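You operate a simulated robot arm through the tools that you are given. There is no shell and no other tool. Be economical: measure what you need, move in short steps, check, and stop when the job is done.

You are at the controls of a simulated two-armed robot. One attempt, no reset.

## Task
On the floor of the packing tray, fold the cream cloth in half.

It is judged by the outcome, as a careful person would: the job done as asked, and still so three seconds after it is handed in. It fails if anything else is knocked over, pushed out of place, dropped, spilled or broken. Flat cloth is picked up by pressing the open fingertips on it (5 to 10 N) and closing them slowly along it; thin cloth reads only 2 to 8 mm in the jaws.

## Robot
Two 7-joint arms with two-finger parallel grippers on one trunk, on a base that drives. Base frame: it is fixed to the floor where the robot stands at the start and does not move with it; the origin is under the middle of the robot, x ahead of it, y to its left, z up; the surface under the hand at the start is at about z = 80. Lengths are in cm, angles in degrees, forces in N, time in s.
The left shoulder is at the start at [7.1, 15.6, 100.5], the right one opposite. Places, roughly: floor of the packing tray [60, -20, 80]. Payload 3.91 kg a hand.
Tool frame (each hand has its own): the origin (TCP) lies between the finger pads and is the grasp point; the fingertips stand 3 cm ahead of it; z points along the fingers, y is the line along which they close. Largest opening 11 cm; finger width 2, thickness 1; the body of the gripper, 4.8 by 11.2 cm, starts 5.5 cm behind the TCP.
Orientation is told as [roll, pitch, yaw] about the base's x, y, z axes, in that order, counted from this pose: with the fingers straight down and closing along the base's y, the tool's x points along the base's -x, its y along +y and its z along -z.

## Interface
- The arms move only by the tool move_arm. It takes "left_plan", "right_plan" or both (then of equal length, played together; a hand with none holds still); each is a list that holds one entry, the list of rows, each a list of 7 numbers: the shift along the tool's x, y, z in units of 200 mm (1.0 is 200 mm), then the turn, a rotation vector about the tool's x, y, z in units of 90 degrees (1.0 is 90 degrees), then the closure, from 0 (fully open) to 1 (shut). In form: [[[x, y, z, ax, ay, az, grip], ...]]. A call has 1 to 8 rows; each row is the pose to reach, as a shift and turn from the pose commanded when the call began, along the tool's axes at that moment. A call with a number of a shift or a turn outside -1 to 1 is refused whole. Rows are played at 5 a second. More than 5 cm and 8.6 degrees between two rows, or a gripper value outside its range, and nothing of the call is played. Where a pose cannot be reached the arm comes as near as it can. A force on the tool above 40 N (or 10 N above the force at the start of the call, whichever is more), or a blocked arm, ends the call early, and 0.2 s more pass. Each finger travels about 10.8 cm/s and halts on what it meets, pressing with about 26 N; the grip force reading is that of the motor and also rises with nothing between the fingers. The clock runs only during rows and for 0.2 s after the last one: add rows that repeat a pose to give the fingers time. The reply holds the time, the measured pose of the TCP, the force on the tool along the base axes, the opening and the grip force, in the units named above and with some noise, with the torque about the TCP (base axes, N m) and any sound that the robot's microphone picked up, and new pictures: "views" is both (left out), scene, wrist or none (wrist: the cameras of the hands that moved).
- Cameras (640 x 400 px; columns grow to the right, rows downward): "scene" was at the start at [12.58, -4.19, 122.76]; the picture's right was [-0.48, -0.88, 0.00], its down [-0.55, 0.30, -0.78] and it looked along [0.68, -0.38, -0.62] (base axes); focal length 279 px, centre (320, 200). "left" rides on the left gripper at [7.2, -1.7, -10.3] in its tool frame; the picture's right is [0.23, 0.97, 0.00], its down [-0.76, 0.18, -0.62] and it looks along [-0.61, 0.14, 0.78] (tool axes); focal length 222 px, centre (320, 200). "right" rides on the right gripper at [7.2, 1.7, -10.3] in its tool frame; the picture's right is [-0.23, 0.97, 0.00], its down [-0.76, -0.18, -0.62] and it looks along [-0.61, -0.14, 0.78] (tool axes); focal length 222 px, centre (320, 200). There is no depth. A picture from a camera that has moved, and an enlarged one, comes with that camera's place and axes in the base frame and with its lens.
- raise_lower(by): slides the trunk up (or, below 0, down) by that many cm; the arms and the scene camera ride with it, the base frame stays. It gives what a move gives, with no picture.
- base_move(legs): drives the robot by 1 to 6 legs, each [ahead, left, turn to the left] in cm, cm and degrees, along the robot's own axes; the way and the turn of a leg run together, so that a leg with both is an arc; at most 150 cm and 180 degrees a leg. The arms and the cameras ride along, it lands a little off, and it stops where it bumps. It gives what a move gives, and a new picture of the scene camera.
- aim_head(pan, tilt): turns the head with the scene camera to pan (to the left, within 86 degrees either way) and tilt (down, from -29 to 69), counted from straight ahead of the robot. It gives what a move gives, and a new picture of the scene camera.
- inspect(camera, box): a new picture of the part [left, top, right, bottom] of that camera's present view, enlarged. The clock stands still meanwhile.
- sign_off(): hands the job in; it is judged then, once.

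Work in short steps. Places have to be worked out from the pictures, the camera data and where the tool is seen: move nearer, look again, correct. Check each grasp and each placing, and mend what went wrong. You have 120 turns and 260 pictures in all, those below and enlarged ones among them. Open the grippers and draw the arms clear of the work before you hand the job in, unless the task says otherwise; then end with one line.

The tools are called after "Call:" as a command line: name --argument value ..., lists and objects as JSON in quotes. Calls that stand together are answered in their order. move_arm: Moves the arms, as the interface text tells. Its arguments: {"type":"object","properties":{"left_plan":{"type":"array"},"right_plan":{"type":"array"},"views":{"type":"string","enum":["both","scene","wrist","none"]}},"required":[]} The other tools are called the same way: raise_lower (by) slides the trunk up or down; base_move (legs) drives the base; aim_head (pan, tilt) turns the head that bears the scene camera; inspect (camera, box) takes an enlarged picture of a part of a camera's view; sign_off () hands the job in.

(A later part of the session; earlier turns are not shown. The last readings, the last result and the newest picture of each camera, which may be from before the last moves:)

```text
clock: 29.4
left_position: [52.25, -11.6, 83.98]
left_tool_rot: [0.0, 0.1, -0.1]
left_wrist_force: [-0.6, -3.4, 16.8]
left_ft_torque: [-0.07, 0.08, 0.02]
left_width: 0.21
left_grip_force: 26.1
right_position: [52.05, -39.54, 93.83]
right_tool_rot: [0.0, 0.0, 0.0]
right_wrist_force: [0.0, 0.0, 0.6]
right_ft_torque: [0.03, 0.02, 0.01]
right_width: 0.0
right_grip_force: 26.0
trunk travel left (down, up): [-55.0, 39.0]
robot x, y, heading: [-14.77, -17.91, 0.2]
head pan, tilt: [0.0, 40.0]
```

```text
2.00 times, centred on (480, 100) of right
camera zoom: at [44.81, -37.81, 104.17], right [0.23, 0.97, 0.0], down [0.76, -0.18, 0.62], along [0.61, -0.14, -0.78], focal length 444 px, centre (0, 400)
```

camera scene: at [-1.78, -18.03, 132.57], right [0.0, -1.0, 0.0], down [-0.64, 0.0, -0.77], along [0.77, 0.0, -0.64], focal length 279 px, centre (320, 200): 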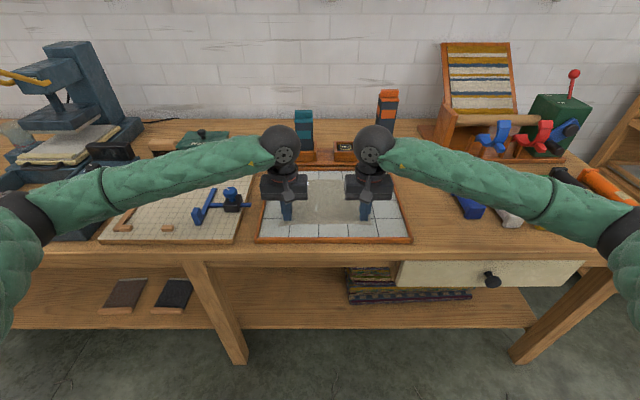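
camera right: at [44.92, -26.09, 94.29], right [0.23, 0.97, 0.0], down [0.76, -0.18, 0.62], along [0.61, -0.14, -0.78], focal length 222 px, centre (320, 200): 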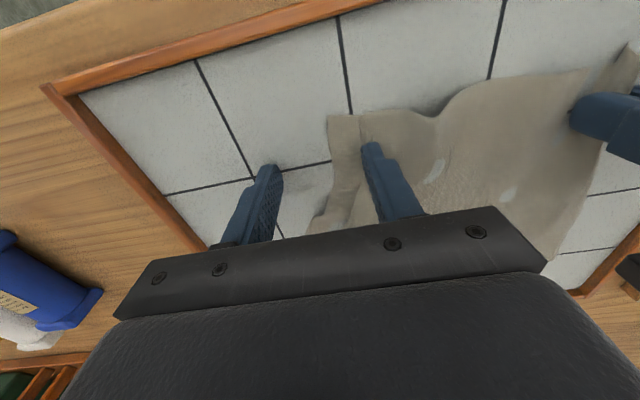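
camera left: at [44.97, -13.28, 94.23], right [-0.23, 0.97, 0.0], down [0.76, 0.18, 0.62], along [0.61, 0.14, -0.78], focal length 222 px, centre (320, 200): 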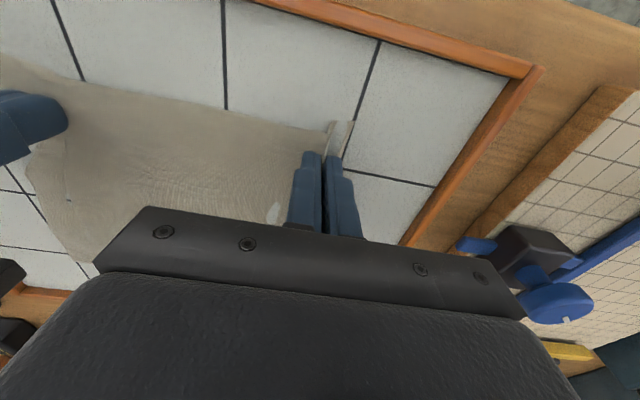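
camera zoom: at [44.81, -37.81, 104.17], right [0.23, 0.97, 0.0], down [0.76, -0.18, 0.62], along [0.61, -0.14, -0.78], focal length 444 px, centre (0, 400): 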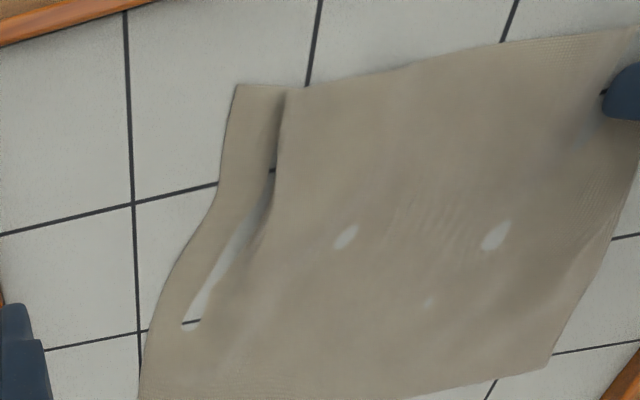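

The pleat line is at y≈-26.4 and the corner has been pulled in to -28.5. I'll press closed right fingertips on the corner strip and drag it outward to undo the pleat.

Call:
move_arm --right_plan '[[[0, 0.2, 0.05, 0, 0, 0, 1], [0.01, 0.4, 0.1, 0, 0, 0, 1], [0.02, 0.595, 0.2, 0, 0, 0, 1], [0.02, 0.595, 0.35, 0, 0, 0, 1], [0.02, 0.595, 0.46, 0, 0, 0, 1], [0.02, 0.595, 0.5, 0, 0, 0, 1], [0.02, 0.595, 0.5, 0, 0, 0, 1]]]' --views "wrist"

```text
clock: 31.0
left_position: [52.21, -11.62, 83.95]
left_tool_rot: [0.1, 0.1, -0.1]
left_wrist_force: [2.0, -1.9, 10.3]
left_ft_torque: [-0.06, -0.02, 0.0]
left_width: 0.23
left_grip_force: 25.9
right_position: [51.8, -27.77, 83.99]
right_tool_rot: [-0.1, -0.2, 0.0]
right_wrist_force: [-0.7, 1.4, 16.1]
right_ft_torque: [0.08, 0.02, -0.01]
right_width: 0.0
right_grip_force: 25.7
trunk travel left (down, up): [-55.0, 39.0]
robot x, y, heading: [-15.1, -17.98, 0.2]
head pan, tilt: [0.0, 40.0]
camera right: at [44.5, -26.07, 94.23], right [0.23, 0.97, 0.0], down [0.76, -0.18, 0.62], along [0.61, -0.14, -0.78], focal length 222 px, centre (320, 200)
```

right: 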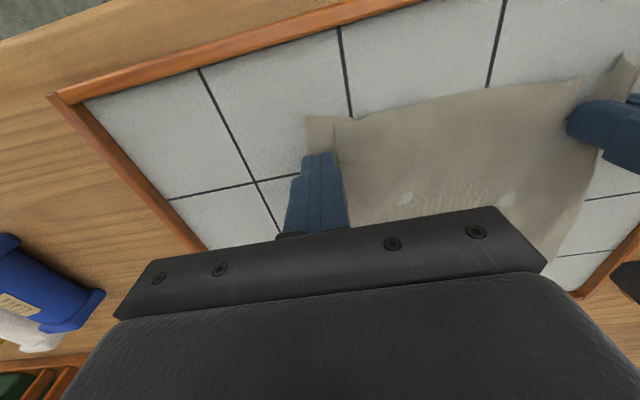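

The fingertips are on the strip at 16 N, so I'll drag outward by 4 cm.

Call:
move_arm --right_plan '[[[0, -0.03, 0, 0, 0, 0, 1], [0, -0.06, 0, 0, 0, 0, 1], [0, -0.09, 0, 0, 0, 0, 1], [0, -0.12, 0, 0, 0, 0, 1], [0, -0.15, 0, 0, 0, 0, 1], [0, -0.18, 0, 0, 0, 0, 1], [0, -0.2, 0, 0, 0, 0, 1]]]' --views "wrist"

```text
clock: 32.6
left_position: [52.16, -11.57, 83.88]
left_tool_rot: [0.0, -0.1, -0.2]
left_wrist_force: [-1.6, 0.4, 5.8]
left_ft_torque: [-0.05, 0.03, -0.03]
left_width: 0.21
left_grip_force: 26.3
right_position: [51.8, -31.83, 83.91]
right_tool_rot: [0.0, -0.2, 0.0]
right_wrist_force: [0.1, 6.3, 18.9]
right_ft_torque: [0.25, 0.03, 0.03]
right_width: 0.0
right_grip_force: 25.8
trunk travel left (down, up): [-55.0, 39.0]
robot x, y, heading: [-15.13, -18.38, 0.0]
head pan, tilt: [0.0, 40.0]
camera right: at [44.5, -30.13, 94.24], right [0.23, 0.97, 0.0], down [0.76, -0.18, 0.62], along [0.61, -0.14, -0.78], focal length 222 px, centre (320, 200)
```

right: 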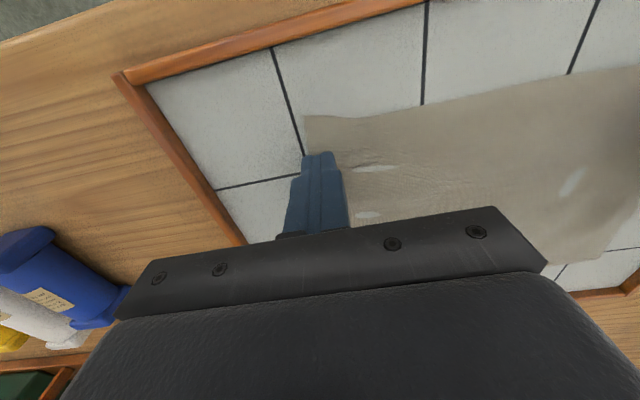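

Dragging worked: the corner is back near -32.6. I'll lift, open to 6 cm centred at y≈-28.2, and press down again.

Call:
move_arm --right_plan '[[[0, 0, -0.07, 0, 0, 0, 0.9], [-0.01, 0.09, -0.1, 0, 0, 0, 0.65], [-0.02, 0.18, -0.1, 0, 0, 0, 0.455], [-0.02, 0.18, -0.1, 0, 0, 0, 0.455], [-0.02, 0.18, -0.04, 0, 0, 0, 0.455], [-0.02, 0.18, 0, 0, 0, 0, 0.455], [-0.02, 0.18, 0, 0, 0, 0, 0.455]]]' --views "wrist"

```text
clock: 34.2
left_position: [52.17, -11.61, 83.96]
left_tool_rot: [0.0, 0.1, -0.2]
left_wrist_force: [2.9, -1.0, 11.6]
left_ft_torque: [-0.08, -0.11, -0.03]
left_width: 0.2
left_grip_force: 25.5
right_position: [52.15, -28.24, 83.96]
right_tool_rot: [0.0, -0.1, 0.0]
right_wrist_force: [0.2, -0.3, 11.0]
right_ft_torque: [-0.19, 0.04, 0.05]
right_width: 5.98
right_grip_force: 0.1
trunk travel left (down, up): [-55.0, 39.0]
robot x, y, heading: [-15.19, -17.96, -0.2]
head pan, tilt: [0.0, 40.0]
camera right: at [44.81, -26.5, 94.24], right [0.23, 0.97, 0.0], down [0.76, -0.18, 0.62], along [0.61, -0.14, -0.78], focal length 222 px, centre (320, 200)
```

right: 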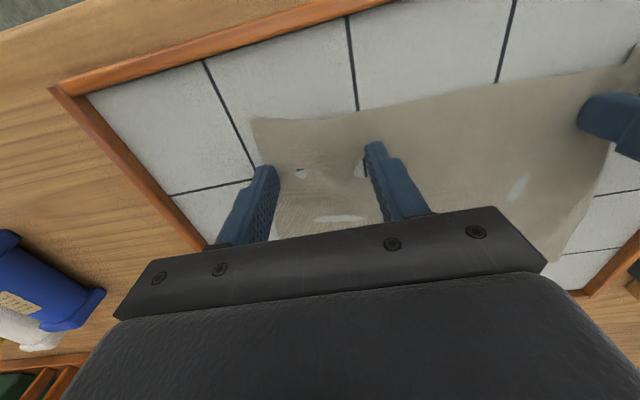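

Both right fingers are on cloth at 11 N. I'll press slightly more and close slowly.

Call:
move_arm --right_plan '[[[0, 0, 0.003, 0, 0, 0, 0.49], [0, 0, 0.003, 0, 0, 0, 0.53], [0, 0, 0.003, 0, 0, 0, 0.57], [0, 0, 0.003, 0, 0, 0, 0.61], [0, 0, 0.003, 0, 0, 0, 0.65], [0, 0, 0.003, 0, 0, 0, 0.69], [0, 0, 0.003, 0, 0, 0, 0.73], [0, 0, 0.003, 0, 0, 0, 0.77]]]' --views "wrist"

```text
clock: 36.0
left_position: [52.15, -11.58, 83.91]
left_tool_rot: [0.0, -0.1, -0.1]
left_wrist_force: [-0.3, -9.4, -0.4]
left_ft_torque: [-0.31, 0.0, 0.06]
left_width: 0.19
left_grip_force: 25.7
right_position: [52.01, -28.19, 83.95]
right_tool_rot: [0.1, -0.1, -0.1]
right_wrist_force: [-0.9, 5.8, 37.0]
right_ft_torque: [0.43, 0.21, -0.03]
right_width: 2.61
right_grip_force: 0.9
trunk travel left (down, up): [-55.0, 39.0]
robot x, y, heading: [-15.06, -17.86, 0.1]
head pan, tilt: [0.0, 40.0]
camera right: at [44.74, -26.52, 94.23], right [0.23, 0.97, 0.0], down [0.76, -0.18, 0.62], along [0.61, -0.14, -0.78], focal length 222 px, centre (320, 200)
```

right: 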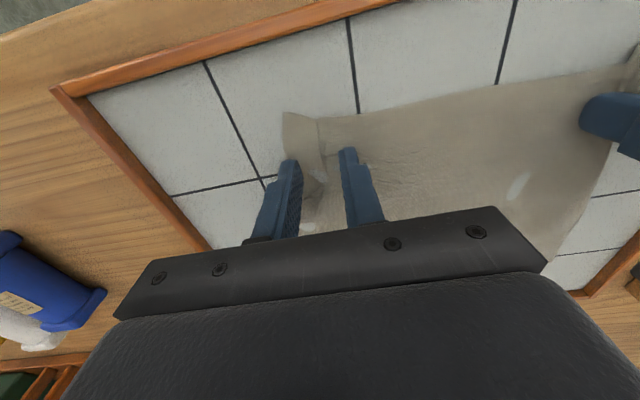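

A ridge is forming but the force has risen to 37 N. I'll ease up 1 mm while closing.

Call:
move_arm --right_plan '[[[0, 0, -0.004, 0, 0, 0, 0.8], [0, 0, -0.005, 0, 0, 0, 0.84], [0, 0, -0.006, 0, 0, 0, 0.88], [0, 0, -0.006, 0, 0, 0, 0.92], [0, 0, -0.006, 0, 0, 0, 0.96], [0, 0, -0.006, 0, 0, 0, 1], [0, 0, -0.006, 0, 0, 0, 1]]]' --views "wrist"

```text
clock: 37.6
left_position: [52.19, -11.63, 83.89]
left_tool_rot: [0.0, -0.1, -0.1]
left_wrist_force: [-0.6, -8.0, 0.9]
left_ft_torque: [-0.25, 0.05, 0.07]
left_width: 0.22
left_grip_force: 26.1
right_position: [52.11, -28.19, 84.0]
right_tool_rot: [-0.1, -0.2, -0.1]
right_wrist_force: [-1.9, 7.8, 23.3]
right_ft_torque: [0.32, 0.24, -0.04]
right_width: 0.0
right_grip_force: 26.0
trunk travel left (down, up): [-55.0, 39.0]
robot x, y, heading: [-15.29, -17.75, -0.1]
head pan, tilt: [0.0, 40.0]
camera right: at [44.85, -26.46, 94.28], right [0.23, 0.97, 0.0], down [0.76, -0.18, 0.62], along [0.61, -0.14, -0.78], focal length 222 px, centre (320, 200)
```

right: 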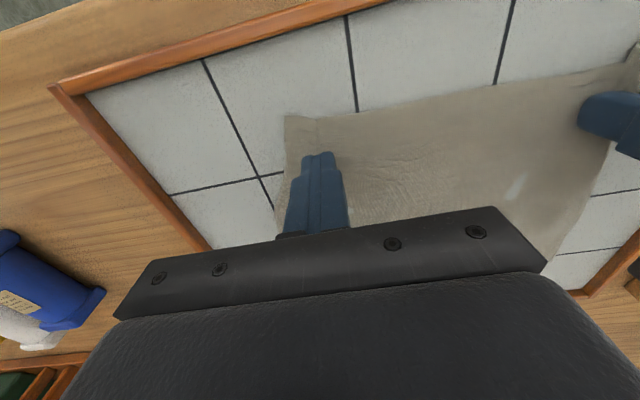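

It slipped again: the cloth was taut against the left hand. I'll drag the corner back out, lift, then give slack from the left hand before the next pinch at a gentler 5–10 N.

Call:
move_arm --right_plan '[[[0, -0.03, 0, 0, 0, 0, 1], [0, -0.06, 0, 0, 0, 0, 1], [0, -0.09, 0, 0, 0, 0, 1], [0, -0.12, 0, 0, 0, 0, 1], [0, -0.15, 0, 0, 0, 0, 1], [0, -0.15, -0.1, 0, 0, 0, 1], [0, -0.1, -0.2, 0, 0, 0, 0.8], [0, 0, -0.2, 0, 0, 0, 0.455]]]' --left_plan '[[[0, 0, 0, 0, 0, 0, 1], [0, 0, 0, 0, 0, 0, 1], [0, 0, 0, 0, 0, 0, 1], [0, 0, 0, 0, 0, 0, 1], [0, 0, 0, 0, 0, 0, 1], [0, -0.03, -0.03, 0, 0, 0, 1], [0, -0.06, -0.06, 0, 0, 0, 1], [0, -0.08, -0.06, 0, 0, 0, 1]]]' --views "wrist"

```text
clock: 39.4
left_position: [52.39, -13.17, 85.06]
left_tool_rot: [0.0, 0.1, -0.2]
left_wrist_force: [0.3, 0.7, 0.1]
left_ft_torque: [-0.01, -0.02, -0.01]
left_width: 0.19
left_grip_force: 26.5
right_position: [52.03, -28.32, 87.9]
right_tool_rot: [-0.1, 0.1, -0.1]
right_wrist_force: [1.2, 0.4, 0.5]
right_ft_torque: [-0.02, 0.03, 0.03]
right_width: 5.97
right_grip_force: 0.0
trunk travel left (down, up): [-55.0, 39.0]
robot x, y, heading: [-15.3, -18.38, 0.0]
head pan, tilt: [0.0, 40.0]
camera right: at [44.89, -26.53, 98.12], right [0.23, 0.97, 0.0], down [0.76, -0.18, 0.62], along [0.61, -0.14, -0.78], focal length 222 px, centre (320, 200)
camera left: at [45.16, -14.84, 95.26], right [-0.23, 0.97, 0.0], down [0.76, 0.18, 0.62], along [0.61, 0.14, -0.78], focal length 222 px, centre (320, 200)
```

right: 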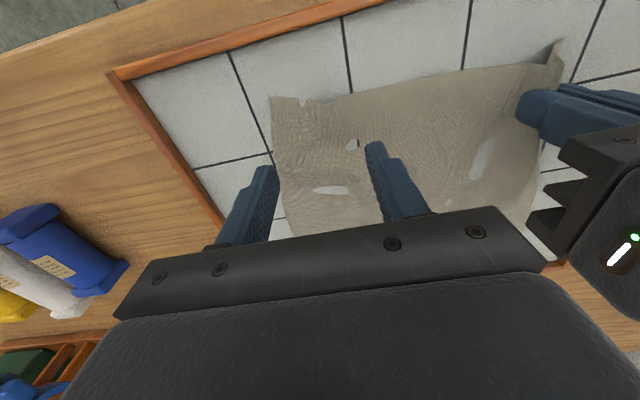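
left: 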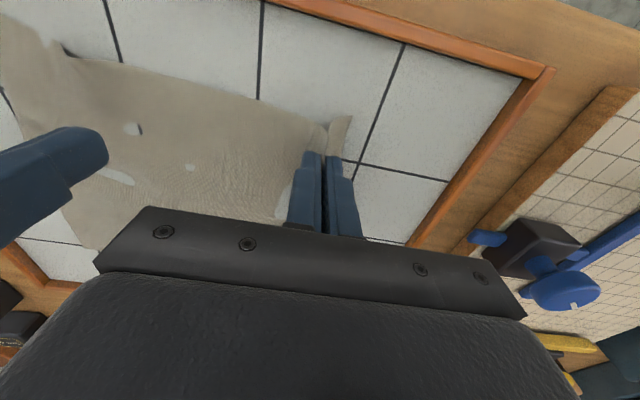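

The right corner is now at about (48.3,-31). I'll centre the right hand at (50.5,-27.1), opening 5.5 cm, and lower to light contact.

Call:
move_arm --right_plan '[[[0.04, 0.03, 0.0, 0, 0, 0, 0.5], [0.08, 0.06, 0.05, 0, 0, 0, 0.5], [0.08, 0.06, 0.12, 0, 0, 0, 0.5], [0.08, 0.06, 0.17, 0, 0, 0, 0.5], [0.08, 0.06, 0.19, 0, 0, 0, 0.5], [0.08, 0.06, 0.192, 0, 0, 0, 0.5]]]' --views "wrist"

```text
clock: 40.8
left_position: [52.28, -12.96, 85.13]
left_tool_rot: [0.0, 0.0, -0.1]
left_wrist_force: [0.4, 0.3, 0.1]
left_ft_torque: [0.01, -0.02, -0.01]
left_width: 0.22
left_grip_force: 26.3
right_position: [50.57, -27.07, 83.97]
right_tool_rot: [0.1, 0.0, 0.0]
right_wrist_force: [-0.3, 1.5, 7.8]
right_ft_torque: [-0.06, 0.0, -0.01]
right_width: 5.5
right_grip_force: 0.0
trunk travel left (down, up): [-55.0, 39.0]
robot x, y, heading: [-15.16, -18.3, -0.1]
head pan, tilt: [0.0, 40.0]
camera right: at [43.33, -25.31, 94.25], right [0.23, 0.97, 0.0], down [0.76, -0.18, 0.62], along [0.61, -0.14, -0.78], focal length 222 px, centre (320, 200)
```

right: 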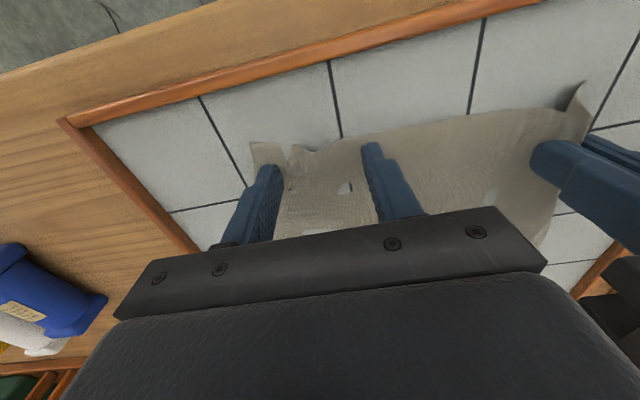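

It presses at 7.8 N with both fingers on cloth. I'll close slowly.

Call:
move_arm --right_plan '[[[0, 0, 0, 0, 0, 0, 0.53], [0, 0, 0, 0, 0, 0, 0.56], [0, 0, 0, 0, 0, 0, 0.59], [0, 0, 0, 0, 0, 0, 0.62], [0, 0, 0, 0, 0, 0, 0.65], [0, 0, 0, 0, 0, 0, 0.68], [0, 0, 0, 0, 0, 0, 0.71], [0, 0, 0, 0, 0, 0, 0.74]]]' --views "wrist"

```text
clock: 42.6
left_position: [52.26, -13.16, 85.07]
left_tool_rot: [0.0, 0.1, -0.1]
left_wrist_force: [-0.8, -0.2, -0.2]
left_ft_torque: [0.01, -0.02, -0.01]
left_width: 0.24
left_grip_force: 26.1
right_position: [50.6, -27.09, 83.91]
right_tool_rot: [0.1, 0.0, 0.0]
right_wrist_force: [1.5, 0.9, 14.8]
right_ft_torque: [-0.07, 0.0, -0.03]
right_width: 2.69
right_grip_force: 0.0
trunk travel left (down, up): [-55.0, 39.0]
robot x, y, heading: [-15.02, -17.96, -0.0]
head pan, tilt: [0.0, 40.0]
camera right: at [43.3, -25.31, 94.25], right [0.23, 0.97, 0.0], down [0.76, -0.18, 0.62], along [0.61, -0.14, -0.78], focal length 222 px, centre (320, 200)
```

right: 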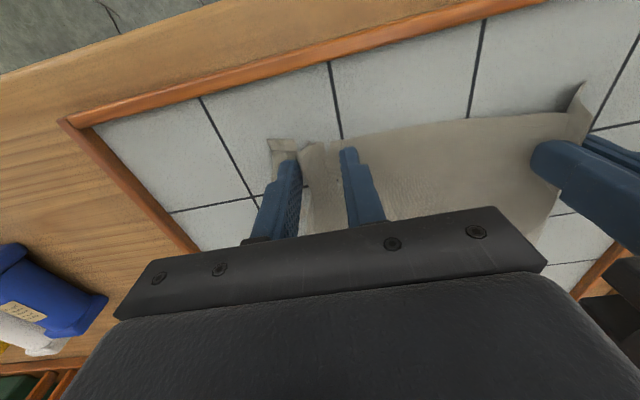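

A ridge stands against the outer finger. I'll ease 0.4 mm and finish closing.

Call:
move_arm --right_plan '[[[0, 0, -0.002, 0, 0, 0, 0.8], [0, 0, -0.002, 0, 0, 0, 0.87], [0, 0, -0.002, 0, 0, 0, 0.94], [0, 0, -0.002, 0, 0, 0, 1.0], [0, 0, -0.002, 0, 0, 0, 1]]]' --views "wrist"

```text
clock: 43.8
left_position: [52.23, -13.2, 85.02]
left_tool_rot: [0.0, 0.0, -0.1]
left_wrist_force: [0.1, -0.4, -0.6]
left_ft_torque: [0.02, 0.04, 0.02]
left_width: 0.21
left_grip_force: 26.2
right_position: [50.47, -27.04, 84.09]
right_tool_rot: [0.0, 0.1, -0.1]
right_wrist_force: [-0.8, 0.1, 2.4]
right_ft_torque: [0.03, 0.05, 0.01]
right_width: 0.2
right_grip_force: 26.4
trunk travel left (down, up): [-55.0, 39.0]
robot x, y, heading: [-15.23, -18.25, 0.0]
head pan, tilt: [0.0, 40.0]
camera right: at [43.33, -25.33, 94.27], right [0.23, 0.97, 0.0], down [0.76, -0.18, 0.62], along [0.61, -0.14, -0.78], focal length 222 px, centre (320, 200)
```

right: 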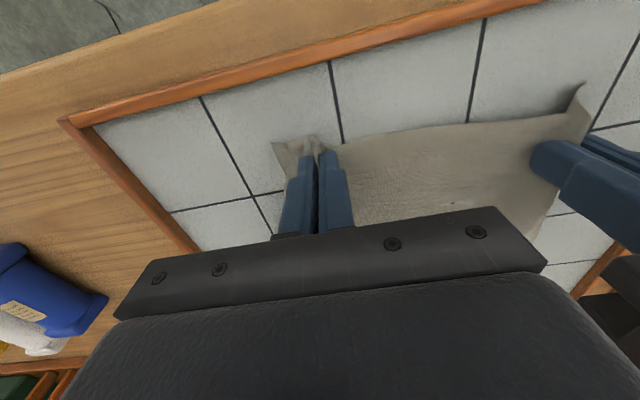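

Right now reads 2.0 mm: gripped. I'll lift both 4 cm and check.

Call:
move_arm --left_plan '[[[0, 0.02, -0.05, 0, 0, 0, 1], [0, 0.04, -0.1, 0, 0, 0, 1], [0, 0.06, -0.15, 0, 0, 0, 1], [0, 0.06, -0.15, 0, 0, 0, 1]]]' --right_plan '[[[0, -0.01, -0.07, 0, 0, 0, 1], [0, -0.02, -0.14, 0, 0, 0, 1], [0, -0.03, -0.2, 0, 0, 0, 1], [0, -0.03, -0.2, 0, 0, 0, 1]]]'

Call:
inspect --camera "scene" --box '[240, 150, 420, 262]'

```text
clock: 44.8
left_position: [52.2, -12.16, 88.2]
left_tool_rot: [-0.4, 0.1, -0.5]
left_wrist_force: [-2.0, -23.3, 0.4]
left_ft_torque: [-0.69, 0.05, 0.03]
left_width: 0.25
left_grip_force: 26.4
right_position: [50.54, -27.3, 87.99]
right_tool_rot: [0.4, 0.0, 0.2]
right_wrist_force: [1.6, 22.6, -0.2]
right_ft_torque: [0.68, -0.05, 0.02]
right_width: 0.23
right_grip_force: 26.3
trunk travel left (down, up): [-55.0, 39.0]
robot x, y, heading: [-15.33, -18.01, -0.1]
head pan, tilt: [0.0, 40.0]
stopped in row 4 (left hand): the force on the tool passed its limit at 41 N (the readings are from after the stop); the commanded pose is now the measured one
camera scene: at [-1.59, -18.04, 132.54], right [0.0, -1.0, 0.0], down [-0.64, 0.0, -0.77], along [0.77, 0.0, -0.64], focal length 279 px, centre (320, 200)
camera right: at [43.34, -25.69, 98.39], right [0.22, 0.97, 0.01], down [0.76, -0.18, 0.62], along [0.61, -0.13, -0.78], focal length 222 px, centre (320, 200)
camera left: at [45.08, -13.82, 98.45], right [-0.22, 0.98, -0.01], down [0.76, 0.18, 0.62], along [0.61, 0.13, -0.78], focal length 222 px, centre (320, 200)
```

scene: 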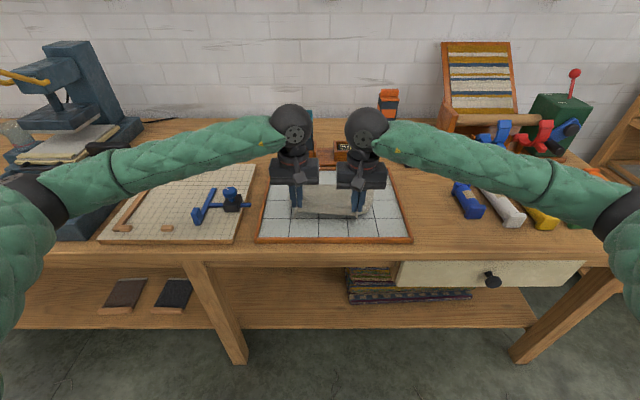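
right: 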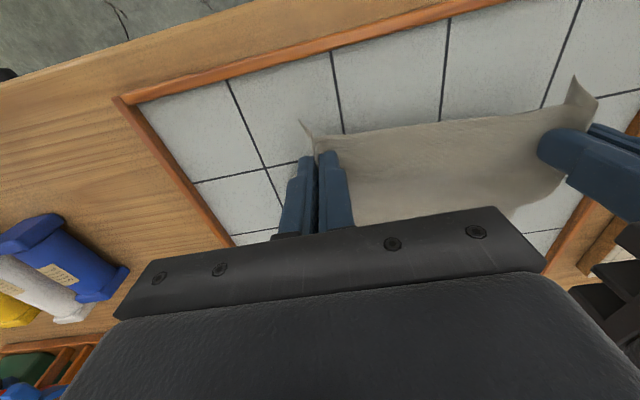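
left: 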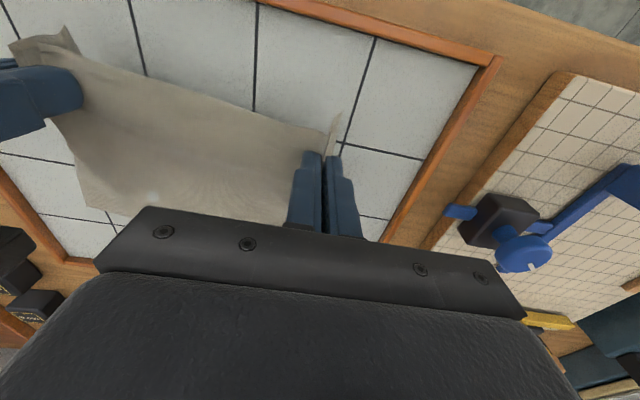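

```text
3.56 times, centred on (330, 206) of scene
camera zoom: at [-1.59, -18.04, 132.54], right [0.0, -1.0, 0.0], down [-0.64, 0.0, -0.77], along [0.77, 0.0, -0.64], focal length 992 px, centre (284, 179)
```

zoom: 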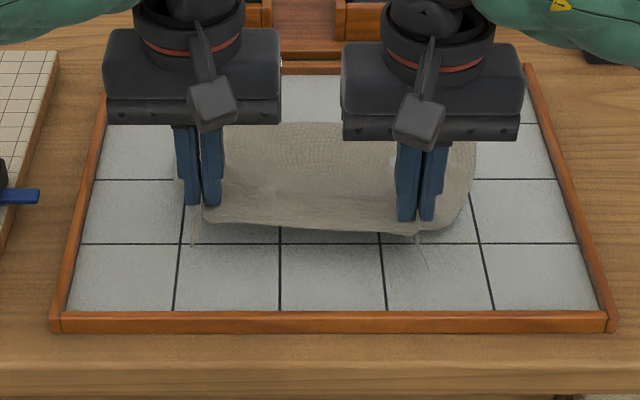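

Both hands hold the taut front edge. I'll ease the tension slightly, then arc up and backward to about halfway and look at how the rest lies.

Call:
move_arm --left_plan '[[[0, -0.015, -0.08, 0, 0, 0, 1], [-0.1, -0.015, -0.17, 0, 0, 0, 1], [-0.2, -0.015, -0.22, 0, 0, 0, 1], [-0.3, -0.015, -0.25, 0, 0, 0, 1], [-0.4, -0.015, -0.25, 0, 0, 0, 1], [-0.4, -0.015, -0.25, 0, 0, 0, 1]]]' --right_plan '[[[0, 0.015, -0.08, 0, 0, 0, 1], [-0.1, 0.015, -0.17, 0, 0, 0, 1], [-0.2, 0.015, -0.22, 0, 0, 0, 1], [-0.3, 0.015, -0.25, 0, 0, 0, 1], [-0.4, 0.015, -0.25, 0, 0, 0, 1], [-0.4, 0.015, -0.25, 0, 0, 0, 1]]]'

Call:
inspect --camera "scene" --box '[240, 140, 420, 252]'

```text
clock: 46.2
left_position: [60.19, -12.47, 93.15]
left_tool_rot: [-0.3, 0.0, -0.2]
left_wrist_force: [-0.8, -5.1, -0.1]
left_ft_torque: [-0.14, 0.03, 0.0]
left_width: 0.21
left_grip_force: 26.1
right_position: [58.72, -27.12, 93.12]
right_tool_rot: [0.2, 0.1, 0.1]
right_wrist_force: [0.9, 5.3, -0.4]
right_ft_torque: [0.13, -0.02, -0.01]
right_width: 0.2
right_grip_force: 25.8
trunk travel left (down, up): [-55.0, 39.0]
robot x, y, heading: [-15.46, -17.99, -0.1]
head pan, tilt: [0.0, 40.0]
camera scene: at [-1.67, -18.03, 132.55], right [0.0, -1.0, 0.0], down [-0.64, 0.0, -0.77], along [0.77, 0.0, -0.64], focal length 279 px, centre (320, 200)
camera right: at [51.36, -25.46, 103.48], right [0.23, 0.97, 0.0], down [0.76, -0.18, 0.62], along [0.61, -0.14, -0.78], focal length 222 px, centre (320, 200)
camera left: at [53.08, -14.11, 103.5], right [-0.22, 0.97, 0.0], down [0.76, 0.18, 0.62], along [0.61, 0.14, -0.78], focal length 222 px, centre (320, 200)
```

scene: 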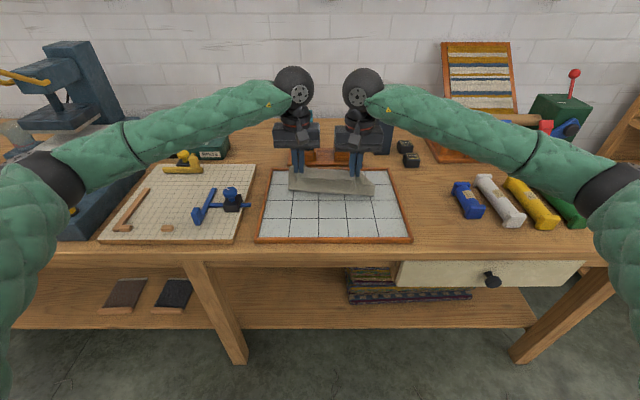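
right: 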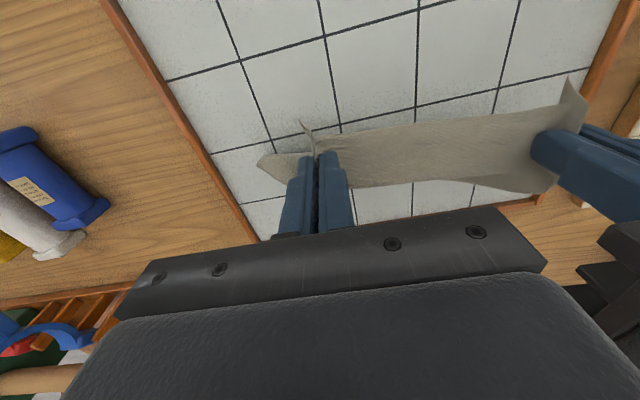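
left: 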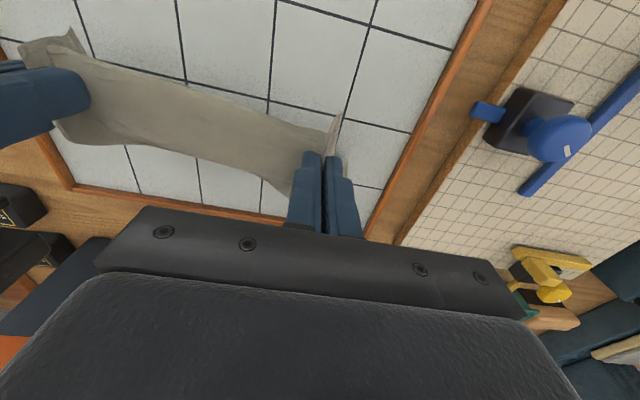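

```text
3.56 times, centred on (330, 196) of scene
camera zoom: at [-1.67, -18.03, 132.55], right [0.0, -1.0, 0.0], down [-0.64, 0.0, -0.77], along [0.77, 0.0, -0.64], focal length 992 px, centre (284, 214)
```

zoom: 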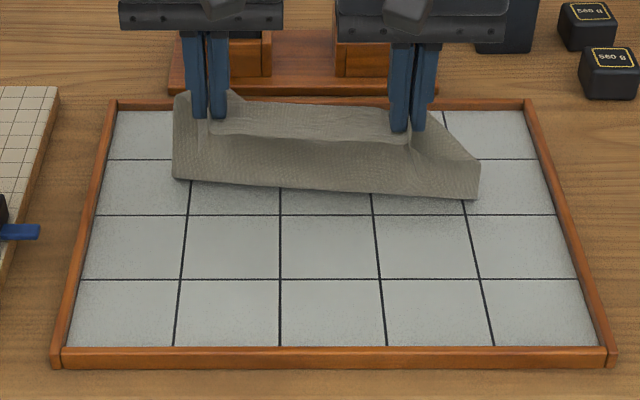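

The front sheet now stands over the back half, with the crease near x≈62–64. I'll continue the arc back and down, stopping just above the floor to look.

Call:
move_arm --left_plan '[[[-0.1, 0, 0.03, 0, 0, 0, 1], [-0.2, 0, 0.08, 0, 0, 0, 1], [-0.3, 0, 0.18, 0, 0, 0, 1], [-0.37, 0, 0.3, 0, 0, 0, 1], [-0.4, 0, 0.38, 0, 0, 0, 1], [-0.4, 0, 0.38, 0, 0, 0, 1]]]' --right_plan '[[[-0.1, 0, 0.03, 0, 0, 0, 1], [-0.2, 0, 0.08, 0, 0, 0, 1], [-0.3, 0, 0.18, 0, 0, 0, 1], [-0.37, 0, 0.3, 0, 0, 0, 1], [-0.4, 0, 0.38, 0, 0, 0, 1], [-0.4, 0, 0.38, 0, 0, 0, 1]]]'

Call:
inspect --camera "scene" --box '[240, 140, 420, 252]'

```text
clock: 47.6
left_position: [68.28, -12.55, 85.55]
left_tool_rot: [-0.2, 0.0, -0.3]
left_wrist_force: [-1.0, -8.1, 0.6]
left_ft_torque: [-0.27, 0.0, 0.03]
left_width: 0.22
left_grip_force: 25.7
right_position: [66.68, -27.29, 85.3]
right_tool_rot: [0.1, 0.0, 0.2]
right_wrist_force: [0.6, 7.7, 0.6]
right_ft_torque: [0.26, -0.04, -0.02]
right_width: 0.2
right_grip_force: 26.3
trunk travel left (down, up): [-55.0, 39.0]
robot x, y, heading: [-15.21, -17.96, -0.2]
head pan, tilt: [0.0, 40.0]
camera scene: at [-1.65, -18.04, 132.55], right [0.0, -1.0, 0.0], down [-0.64, 0.0, -0.77], along [0.77, 0.0, -0.64], focal length 279 px, centre (320, 200)
camera right: at [59.3, -25.54, 95.67], right [0.23, 0.97, 0.0], down [0.76, -0.18, 0.62], along [0.61, -0.14, -0.78], focal length 222 px, centre (320, 200)
camera left: at [61.2, -14.12, 95.85], right [-0.22, 0.97, 0.0], down [0.76, 0.18, 0.62], along [0.61, 0.14, -0.78], focal length 222 px, centre (320, 200)
```

scene: 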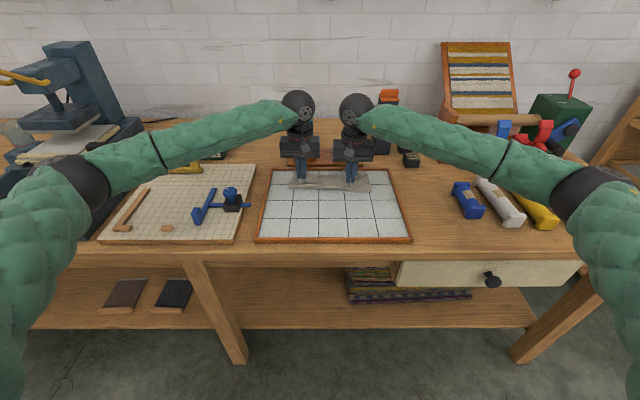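
right: 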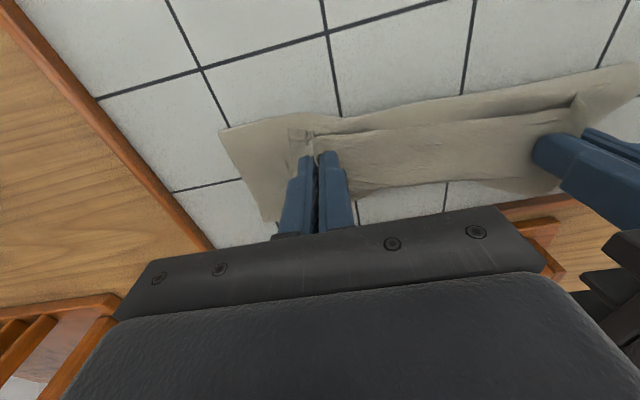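
left: 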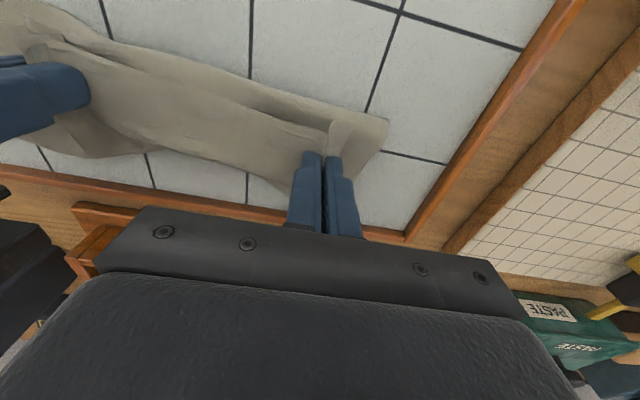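

```text
3.56 times, centred on (330, 196) of scene
camera zoom: at [-1.65, -18.04, 132.55], right [0.0, -1.0, 0.0], down [-0.64, 0.0, -0.77], along [0.77, 0.0, -0.64], focal length 992 px, centre (284, 214)
```

zoom: 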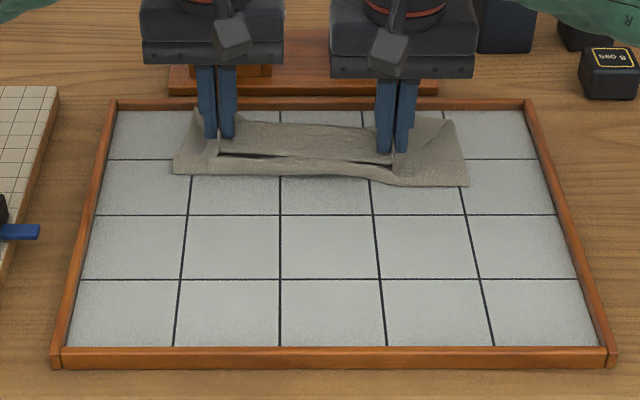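

The hands are at x≈67.5, but the crease sits at x≈64.7 and the back edge at about 72, so the halves are unequal (8 vs 12 cm). I'll carry the edge forward again low to re-lay the front half, then fold with a lower arc.

Call:
move_arm --left_plan '[[[0.125, 0, -0.15, 0, 0, 0, 1], [0.3, 0, -0.25, 0, 0, 0, 1], [0.475, 0, -0.175, 0, 0, 0, 1], [0.6, 0, -0.075, 0, 0, 0, 1], [0.66, 0, -0.02, 0, 0, 0, 1], [0.66, 0, -0.02, 0, 0, 0, 1]]]' --right_plan '[[[0.125, 0, -0.15, 0, 0, 0, 1], [0.3, 0, -0.25, 0, 0, 0, 1], [0.475, 0, -0.175, 0, 0, 0, 1], [0.6, 0, -0.075, 0, 0, 0, 1], [0.66, 0, -0.02, 0, 0, 0, 1], [0.66, 0, -0.02, 0, 0, 0, 1]]]' --views "wrist"

Call:
inspect --camera "scene" --box '[240, 140, 420, 252]'

```text
clock: 49.0
left_position: [55.25, -12.34, 85.93]
left_tool_rot: [-0.3, -0.1, -0.2]
left_wrist_force: [-0.7, -4.9, 0.2]
left_ft_torque: [-0.19, 0.04, 0.04]
left_width: 0.22
left_grip_force: 25.7
right_position: [53.35, -26.95, 85.72]
right_tool_rot: [0.2, 0.0, 0.1]
right_wrist_force: [0.0, 5.6, -0.1]
right_ft_torque: [0.15, 0.02, 0.02]
right_width: 0.2
right_grip_force: 25.7
trunk travel left (down, up): [-55.0, 39.0]
robot x, y, heading: [-15.19, -18.04, -0.2]
head pan, tilt: [0.0, 40.0]
camera right: at [46.14, -25.38, 96.04], right [0.23, 0.97, 0.0], down [0.76, -0.18, 0.62], along [0.61, -0.14, -0.78], focal length 222 px, centre (320, 200)
camera left: at [47.99, -14.03, 96.23], right [-0.22, 0.97, 0.0], down [0.76, 0.18, 0.62], along [0.61, 0.14, -0.78], focal length 222 px, centre (320, 200)
```

right: 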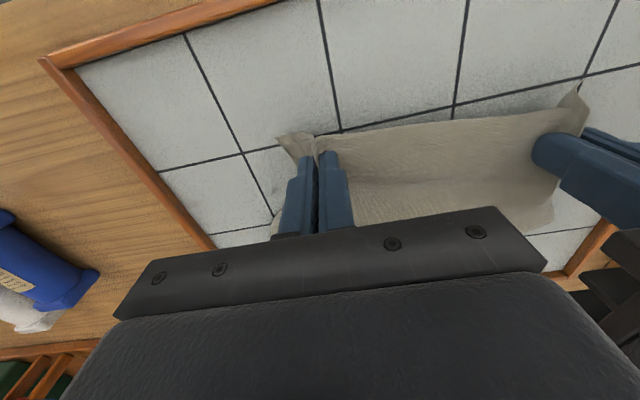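
left: 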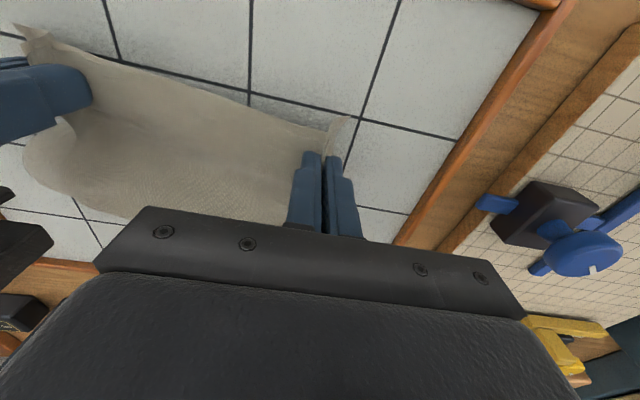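

```text
3.56 times, centred on (330, 196) of scene
camera zoom: at [-1.62, -18.04, 132.54], right [0.0, -1.0, 0.0], down [-0.64, 0.0, -0.77], along [0.77, 0.0, -0.64], focal length 992 px, centre (284, 214)
```

zoom: 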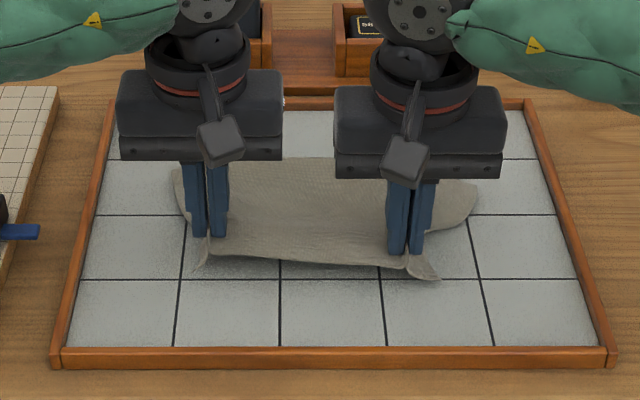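

The cloth looks curled at the sides and the back edge seems nearer than expected. I'll look closer before folding.

Call:
inspect --camera "left" --box '[0, 0, 320, 270]'

Call:
inspect --camera "right" --box '[240, 60, 620, 280]'

Call:
inspect --camera "scene" --box '[275, 175, 385, 225]'

```text
1.48 times, centred on (160, 135) of left
camera zoom: at [47.99, -14.03, 96.23], right [-0.22, 0.97, 0.0], down [0.76, 0.18, 0.62], along [0.61, 0.14, -0.78], focal length 329 px, centre (557, 296)
```

zoom: 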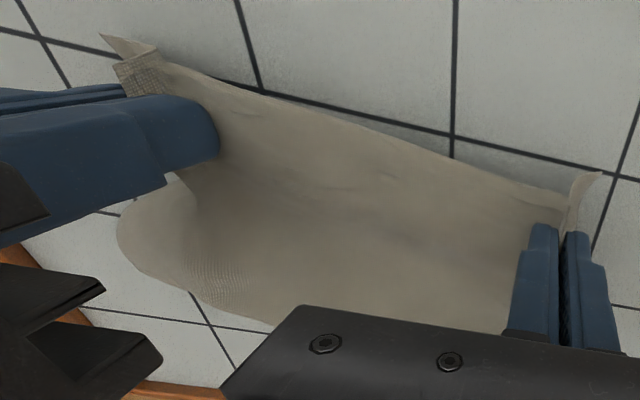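

```text
1.68 times, centred on (430, 170) of right
camera zoom: at [46.14, -25.38, 96.04], right [0.23, 0.97, 0.0], down [0.76, -0.18, 0.62], along [0.61, -0.14, -0.78], focal length 374 px, centre (135, 250)
```

zoom: 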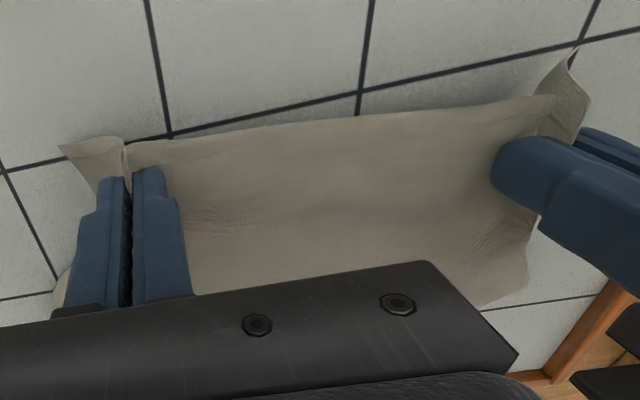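

```text
5.82 times, centred on (330, 200) of scene
camera zoom: at [-1.62, -18.04, 132.54], right [0.0, -1.0, 0.0], down [-0.64, 0.0, -0.77], along [0.77, 0.0, -0.64], focal length 1623 px, centre (262, 200)
```

zoom: 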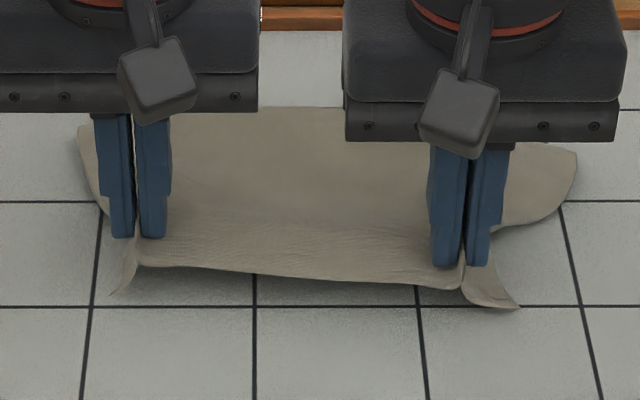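

The shape is unclear and may be tucked at the back. I'll lift the cloth until it hangs freely, then re-lay it: back edge down first, then fold.

Call:
move_arm --left_plan '[[[-0.08, 0, -0.12, 0, 0, 0, 1], [-0.16, 0, -0.28, 0, 0, 0, 1], [-0.24, 0, -0.45, 0, 0, 0, 1], [-0.32, 0, -0.62, 0, 0, 0, 1], [-0.4, 0, -0.79, 0, 0, 0, 1], [-0.44, 0, -0.95, 0, 0, 0, 1], [-0.44, 0, -0.95, 0, 0, 0, 1], [-0.44, 0, -0.95, 0, 0, 0, 1]]]' --right_plan '[[[-0.1, 0, -0.12, 0, 0, 0, 1], [-0.19, 0, -0.28, 0, 0, 0, 1], [-0.28, 0, -0.45, 0, 0, 0, 1], [-0.37, 0, -0.62, 0, 0, 0, 1], [-0.46, 0, -0.79, 0, 0, 0, 1], [-0.53, 0, -0.96, 0, 0, 0, 1], [-0.53, 0, -0.96, 0, 0, 0, 1], [-0.53, 0, -0.96, 0, 0, 0, 1]]]' --views "scene"

Call:
inspect --camera "scene" --box '[230, 90, 430, 240]'

```text
clock: 50.8
left_position: [63.84, -12.49, 104.74]
left_tool_rot: [-0.2, -0.1, -0.2]
left_wrist_force: [0.1, -2.5, -0.3]
left_ft_torque: [-0.07, -0.01, 0.04]
left_width: 0.2
left_grip_force: 25.8
right_position: [64.08, -26.88, 105.04]
right_tool_rot: [0.1, -0.1, 0.0]
right_wrist_force: [-1.2, 2.7, -0.7]
right_ft_torque: [0.06, -0.01, -0.03]
right_width: 0.21
right_grip_force: 26.3
trunk travel left (down, up): [-55.0, 39.0]
robot x, y, heading: [-15.61, -17.83, -0.1]
head pan, tilt: [0.0, 40.0]
camera scene: at [-1.64, -18.03, 132.55], right [0.0, -1.0, 0.0], down [-0.64, 0.0, -0.77], along [0.77, 0.0, -0.64], focal length 279 px, centre (320, 200)
```

scene: 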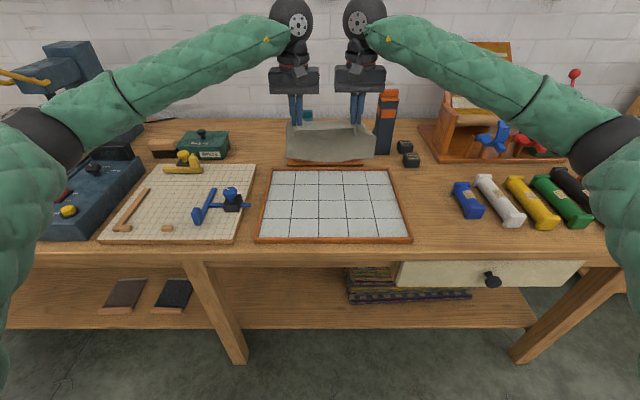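

```text
2.67 times, centred on (330, 165) of scene
camera zoom: at [-1.64, -18.03, 132.55], right [0.0, -1.0, 0.0], down [-0.64, 0.0, -0.77], along [0.77, 0.0, -0.64], focal length 744 px, centre (293, 293)
```

zoom: 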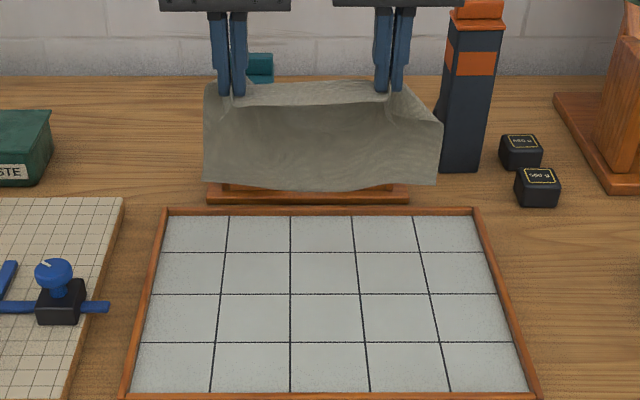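

The cloth hangs only about 10 cm, as if still doubled. I'll look with the wrist cameras.

Call:
move_arm --left_plan '[[[0, 0, 0, 0, 0, 0, 1], [0, 0, 0, 0, 0, 0, 1], [0, 0, 0, 0, 0, 0, 1], [0, 0, 0, 0, 0, 0, 1]]]' --right_plan '[[[0, 0, 0, 0, 0, 0, 1], [0, 0, 0, 0, 0, 0, 1], [0, 0, 0, 0, 0, 0, 1], [0, 0, 0, 0, 0, 0, 1]]]'

Call:
inspect --camera "scene" --box '[270, 100, 390, 180]'

Call:
inspect --camera "left" --box '[0, 60, 370, 260]'

```text
clock: 51.8
left_position: [63.97, -12.45, 104.84]
left_tool_rot: [-0.3, 0.0, -0.3]
left_wrist_force: [0.6, -1.7, -0.2]
left_ft_torque: [-0.05, 0.0, -0.01]
left_width: 0.21
left_grip_force: 25.5
right_position: [64.12, -27.01, 105.1]
right_tool_rot: [0.2, 0.0, 0.0]
right_wrist_force: [-0.7, 0.8, -0.3]
right_ft_torque: [0.01, 0.02, 0.0]
right_width: 0.17
right_grip_force: 25.9
trunk travel left (down, up): [-55.0, 39.0]
robot x, y, heading: [-15.05, -17.9, -0.2]
head pan, tilt: [0.0, 40.0]
camera scene: at [-1.61, -18.04, 132.54], right [0.0, -1.0, 0.0], down [-0.64, 0.0, -0.77], along [0.77, 0.0, -0.64], focal length 279 px, centre (320, 200)
camera right: at [56.86, -25.27, 115.43], right [0.23, 0.97, 0.0], down [0.76, -0.18, 0.62], along [0.61, -0.14, -0.78], focal length 222 px, centre (320, 200)
camera left: at [56.75, -14.01, 115.1], right [-0.22, 0.97, 0.0], down [0.76, 0.18, 0.62], along [0.61, 0.14, -0.78], focal length 222 px, centre (320, 200)
```

scene: 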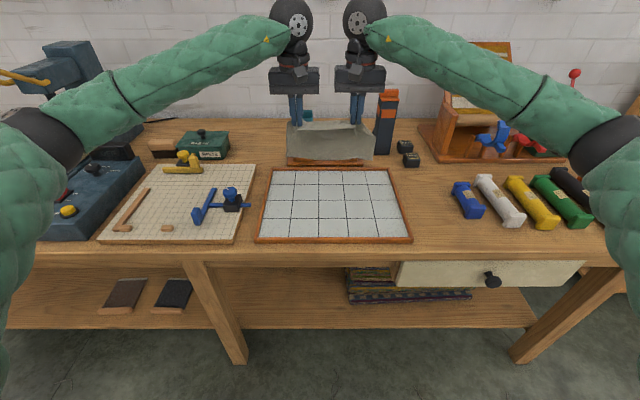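
right: 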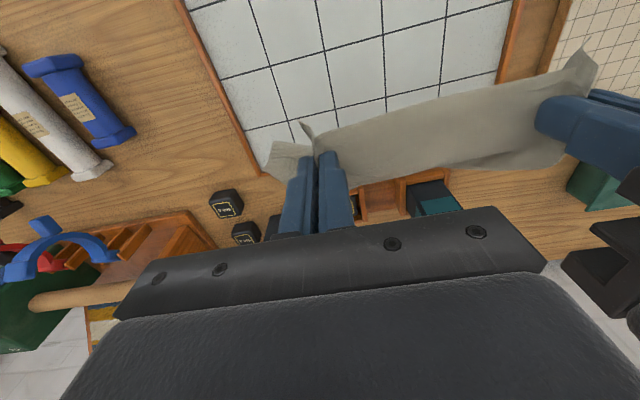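
left: 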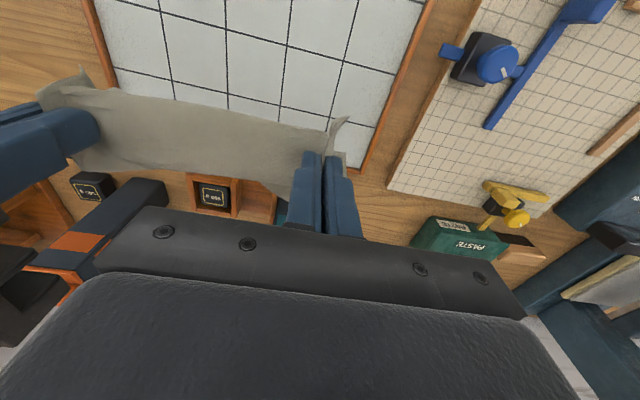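

```text
5.00 times, centred on (330, 140) of scene
camera zoom: at [-1.61, -18.04, 132.54], right [0.0, -1.0, 0.0], down [-0.64, 0.0, -0.77], along [0.77, 0.0, -0.64], focal length 1395 px, centre (270, 500)
```

zoom: 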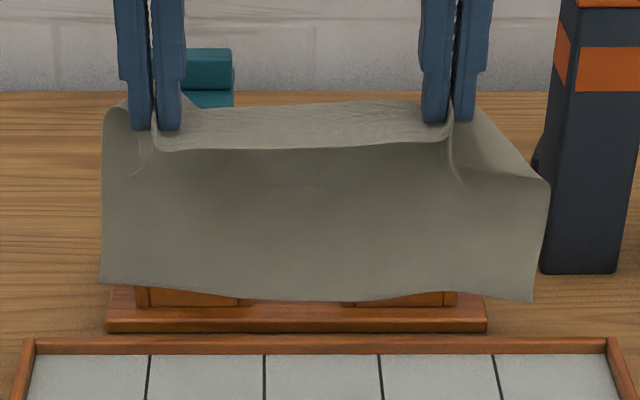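

```text
1.73 times, centred on (185, 160) of left
camera zoom: at [56.75, -14.01, 115.1], right [-0.22, 0.97, 0.0], down [0.76, 0.18, 0.62], along [0.61, 0.14, -0.78], focal length 384 px, centre (554, 269)
```

zoom: 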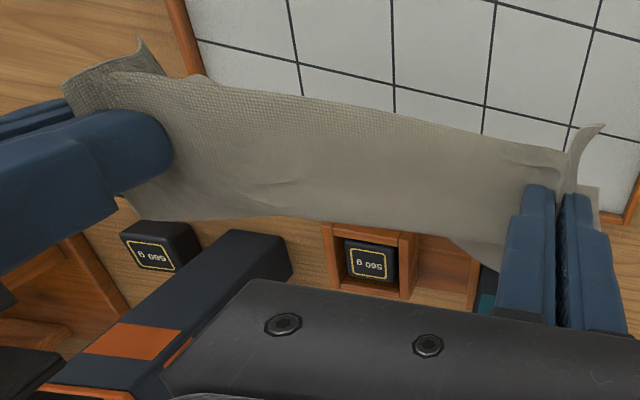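

The sheet seems draped over the two pinches like a towel over a bar. To see its side profile I'll shift both hands 19 cm left at this height; everything below there is low.

Call:
move_arm --left_plan '[[[0.05, 0.19, 0, 0, 0, 0, 1], [0.1, 0.38, 0, 0, 0, 0, 1], [0.15, 0.57, 0, 0, 0, 0, 1], [0.2, 0.76, 0, 0, 0, 0, 1], [0.25, 0.95, 0, 0, 0, 0, 1], [0.25, 0.95, 0, 0, 0, 0, 1]]]' --right_plan '[[[0.05, 0.19, 0, 0, 0, 0, 1], [0.1, 0.38, 0, 0, 0, 0, 1], [0.15, 0.57, 0, 0, 0, 0, 1], [0.2, 0.76, 0, 0, 0, 0, 1], [0.25, 0.95, 0, 0, 0, 0, 1], [0.25, 0.95, 0, 0, 0, 0, 1]]]' --views "none"

Call:
inspect --camera "scene" --box '[180, 80, 340, 190]'

```text
clock: 53.2
left_position: [58.93, 6.42, 104.71]
left_tool_rot: [-0.2, 0.1, -0.3]
left_wrist_force: [0.0, -4.1, -0.5]
left_ft_torque: [-0.08, 0.0, 0.0]
left_width: 0.19
left_grip_force: 25.9
right_position: [58.97, -8.15, 105.23]
right_tool_rot: [0.3, -0.1, 0.0]
right_wrist_force: [0.1, 2.9, 0.1]
right_ft_torque: [0.1, -0.01, 0.0]
right_width: 0.19
right_grip_force: 26.2
trunk travel left (down, up): [-55.0, 39.0]
robot x, y, heading: [-15.14, -18.38, -0.3]
head pan, tilt: [0.0, 40.0]
```

```text
3.64 times, centred on (260, 135) of scene
camera zoom: at [-1.57, -18.21, 132.54], right [0.0, -1.0, 0.0], down [-0.64, 0.0, -0.77], along [0.77, 0.0, -0.64], focal length 1014 px, centre (538, 436)
```

zoom: 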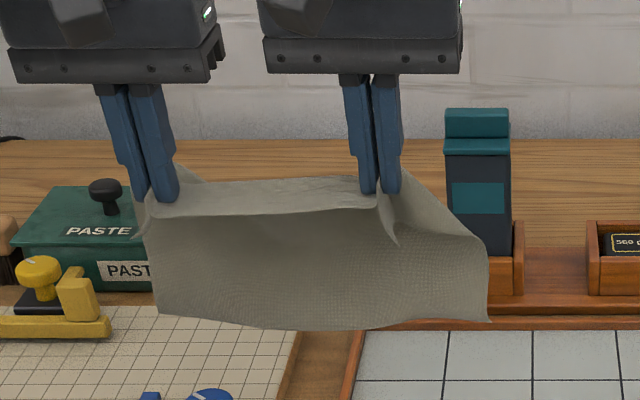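

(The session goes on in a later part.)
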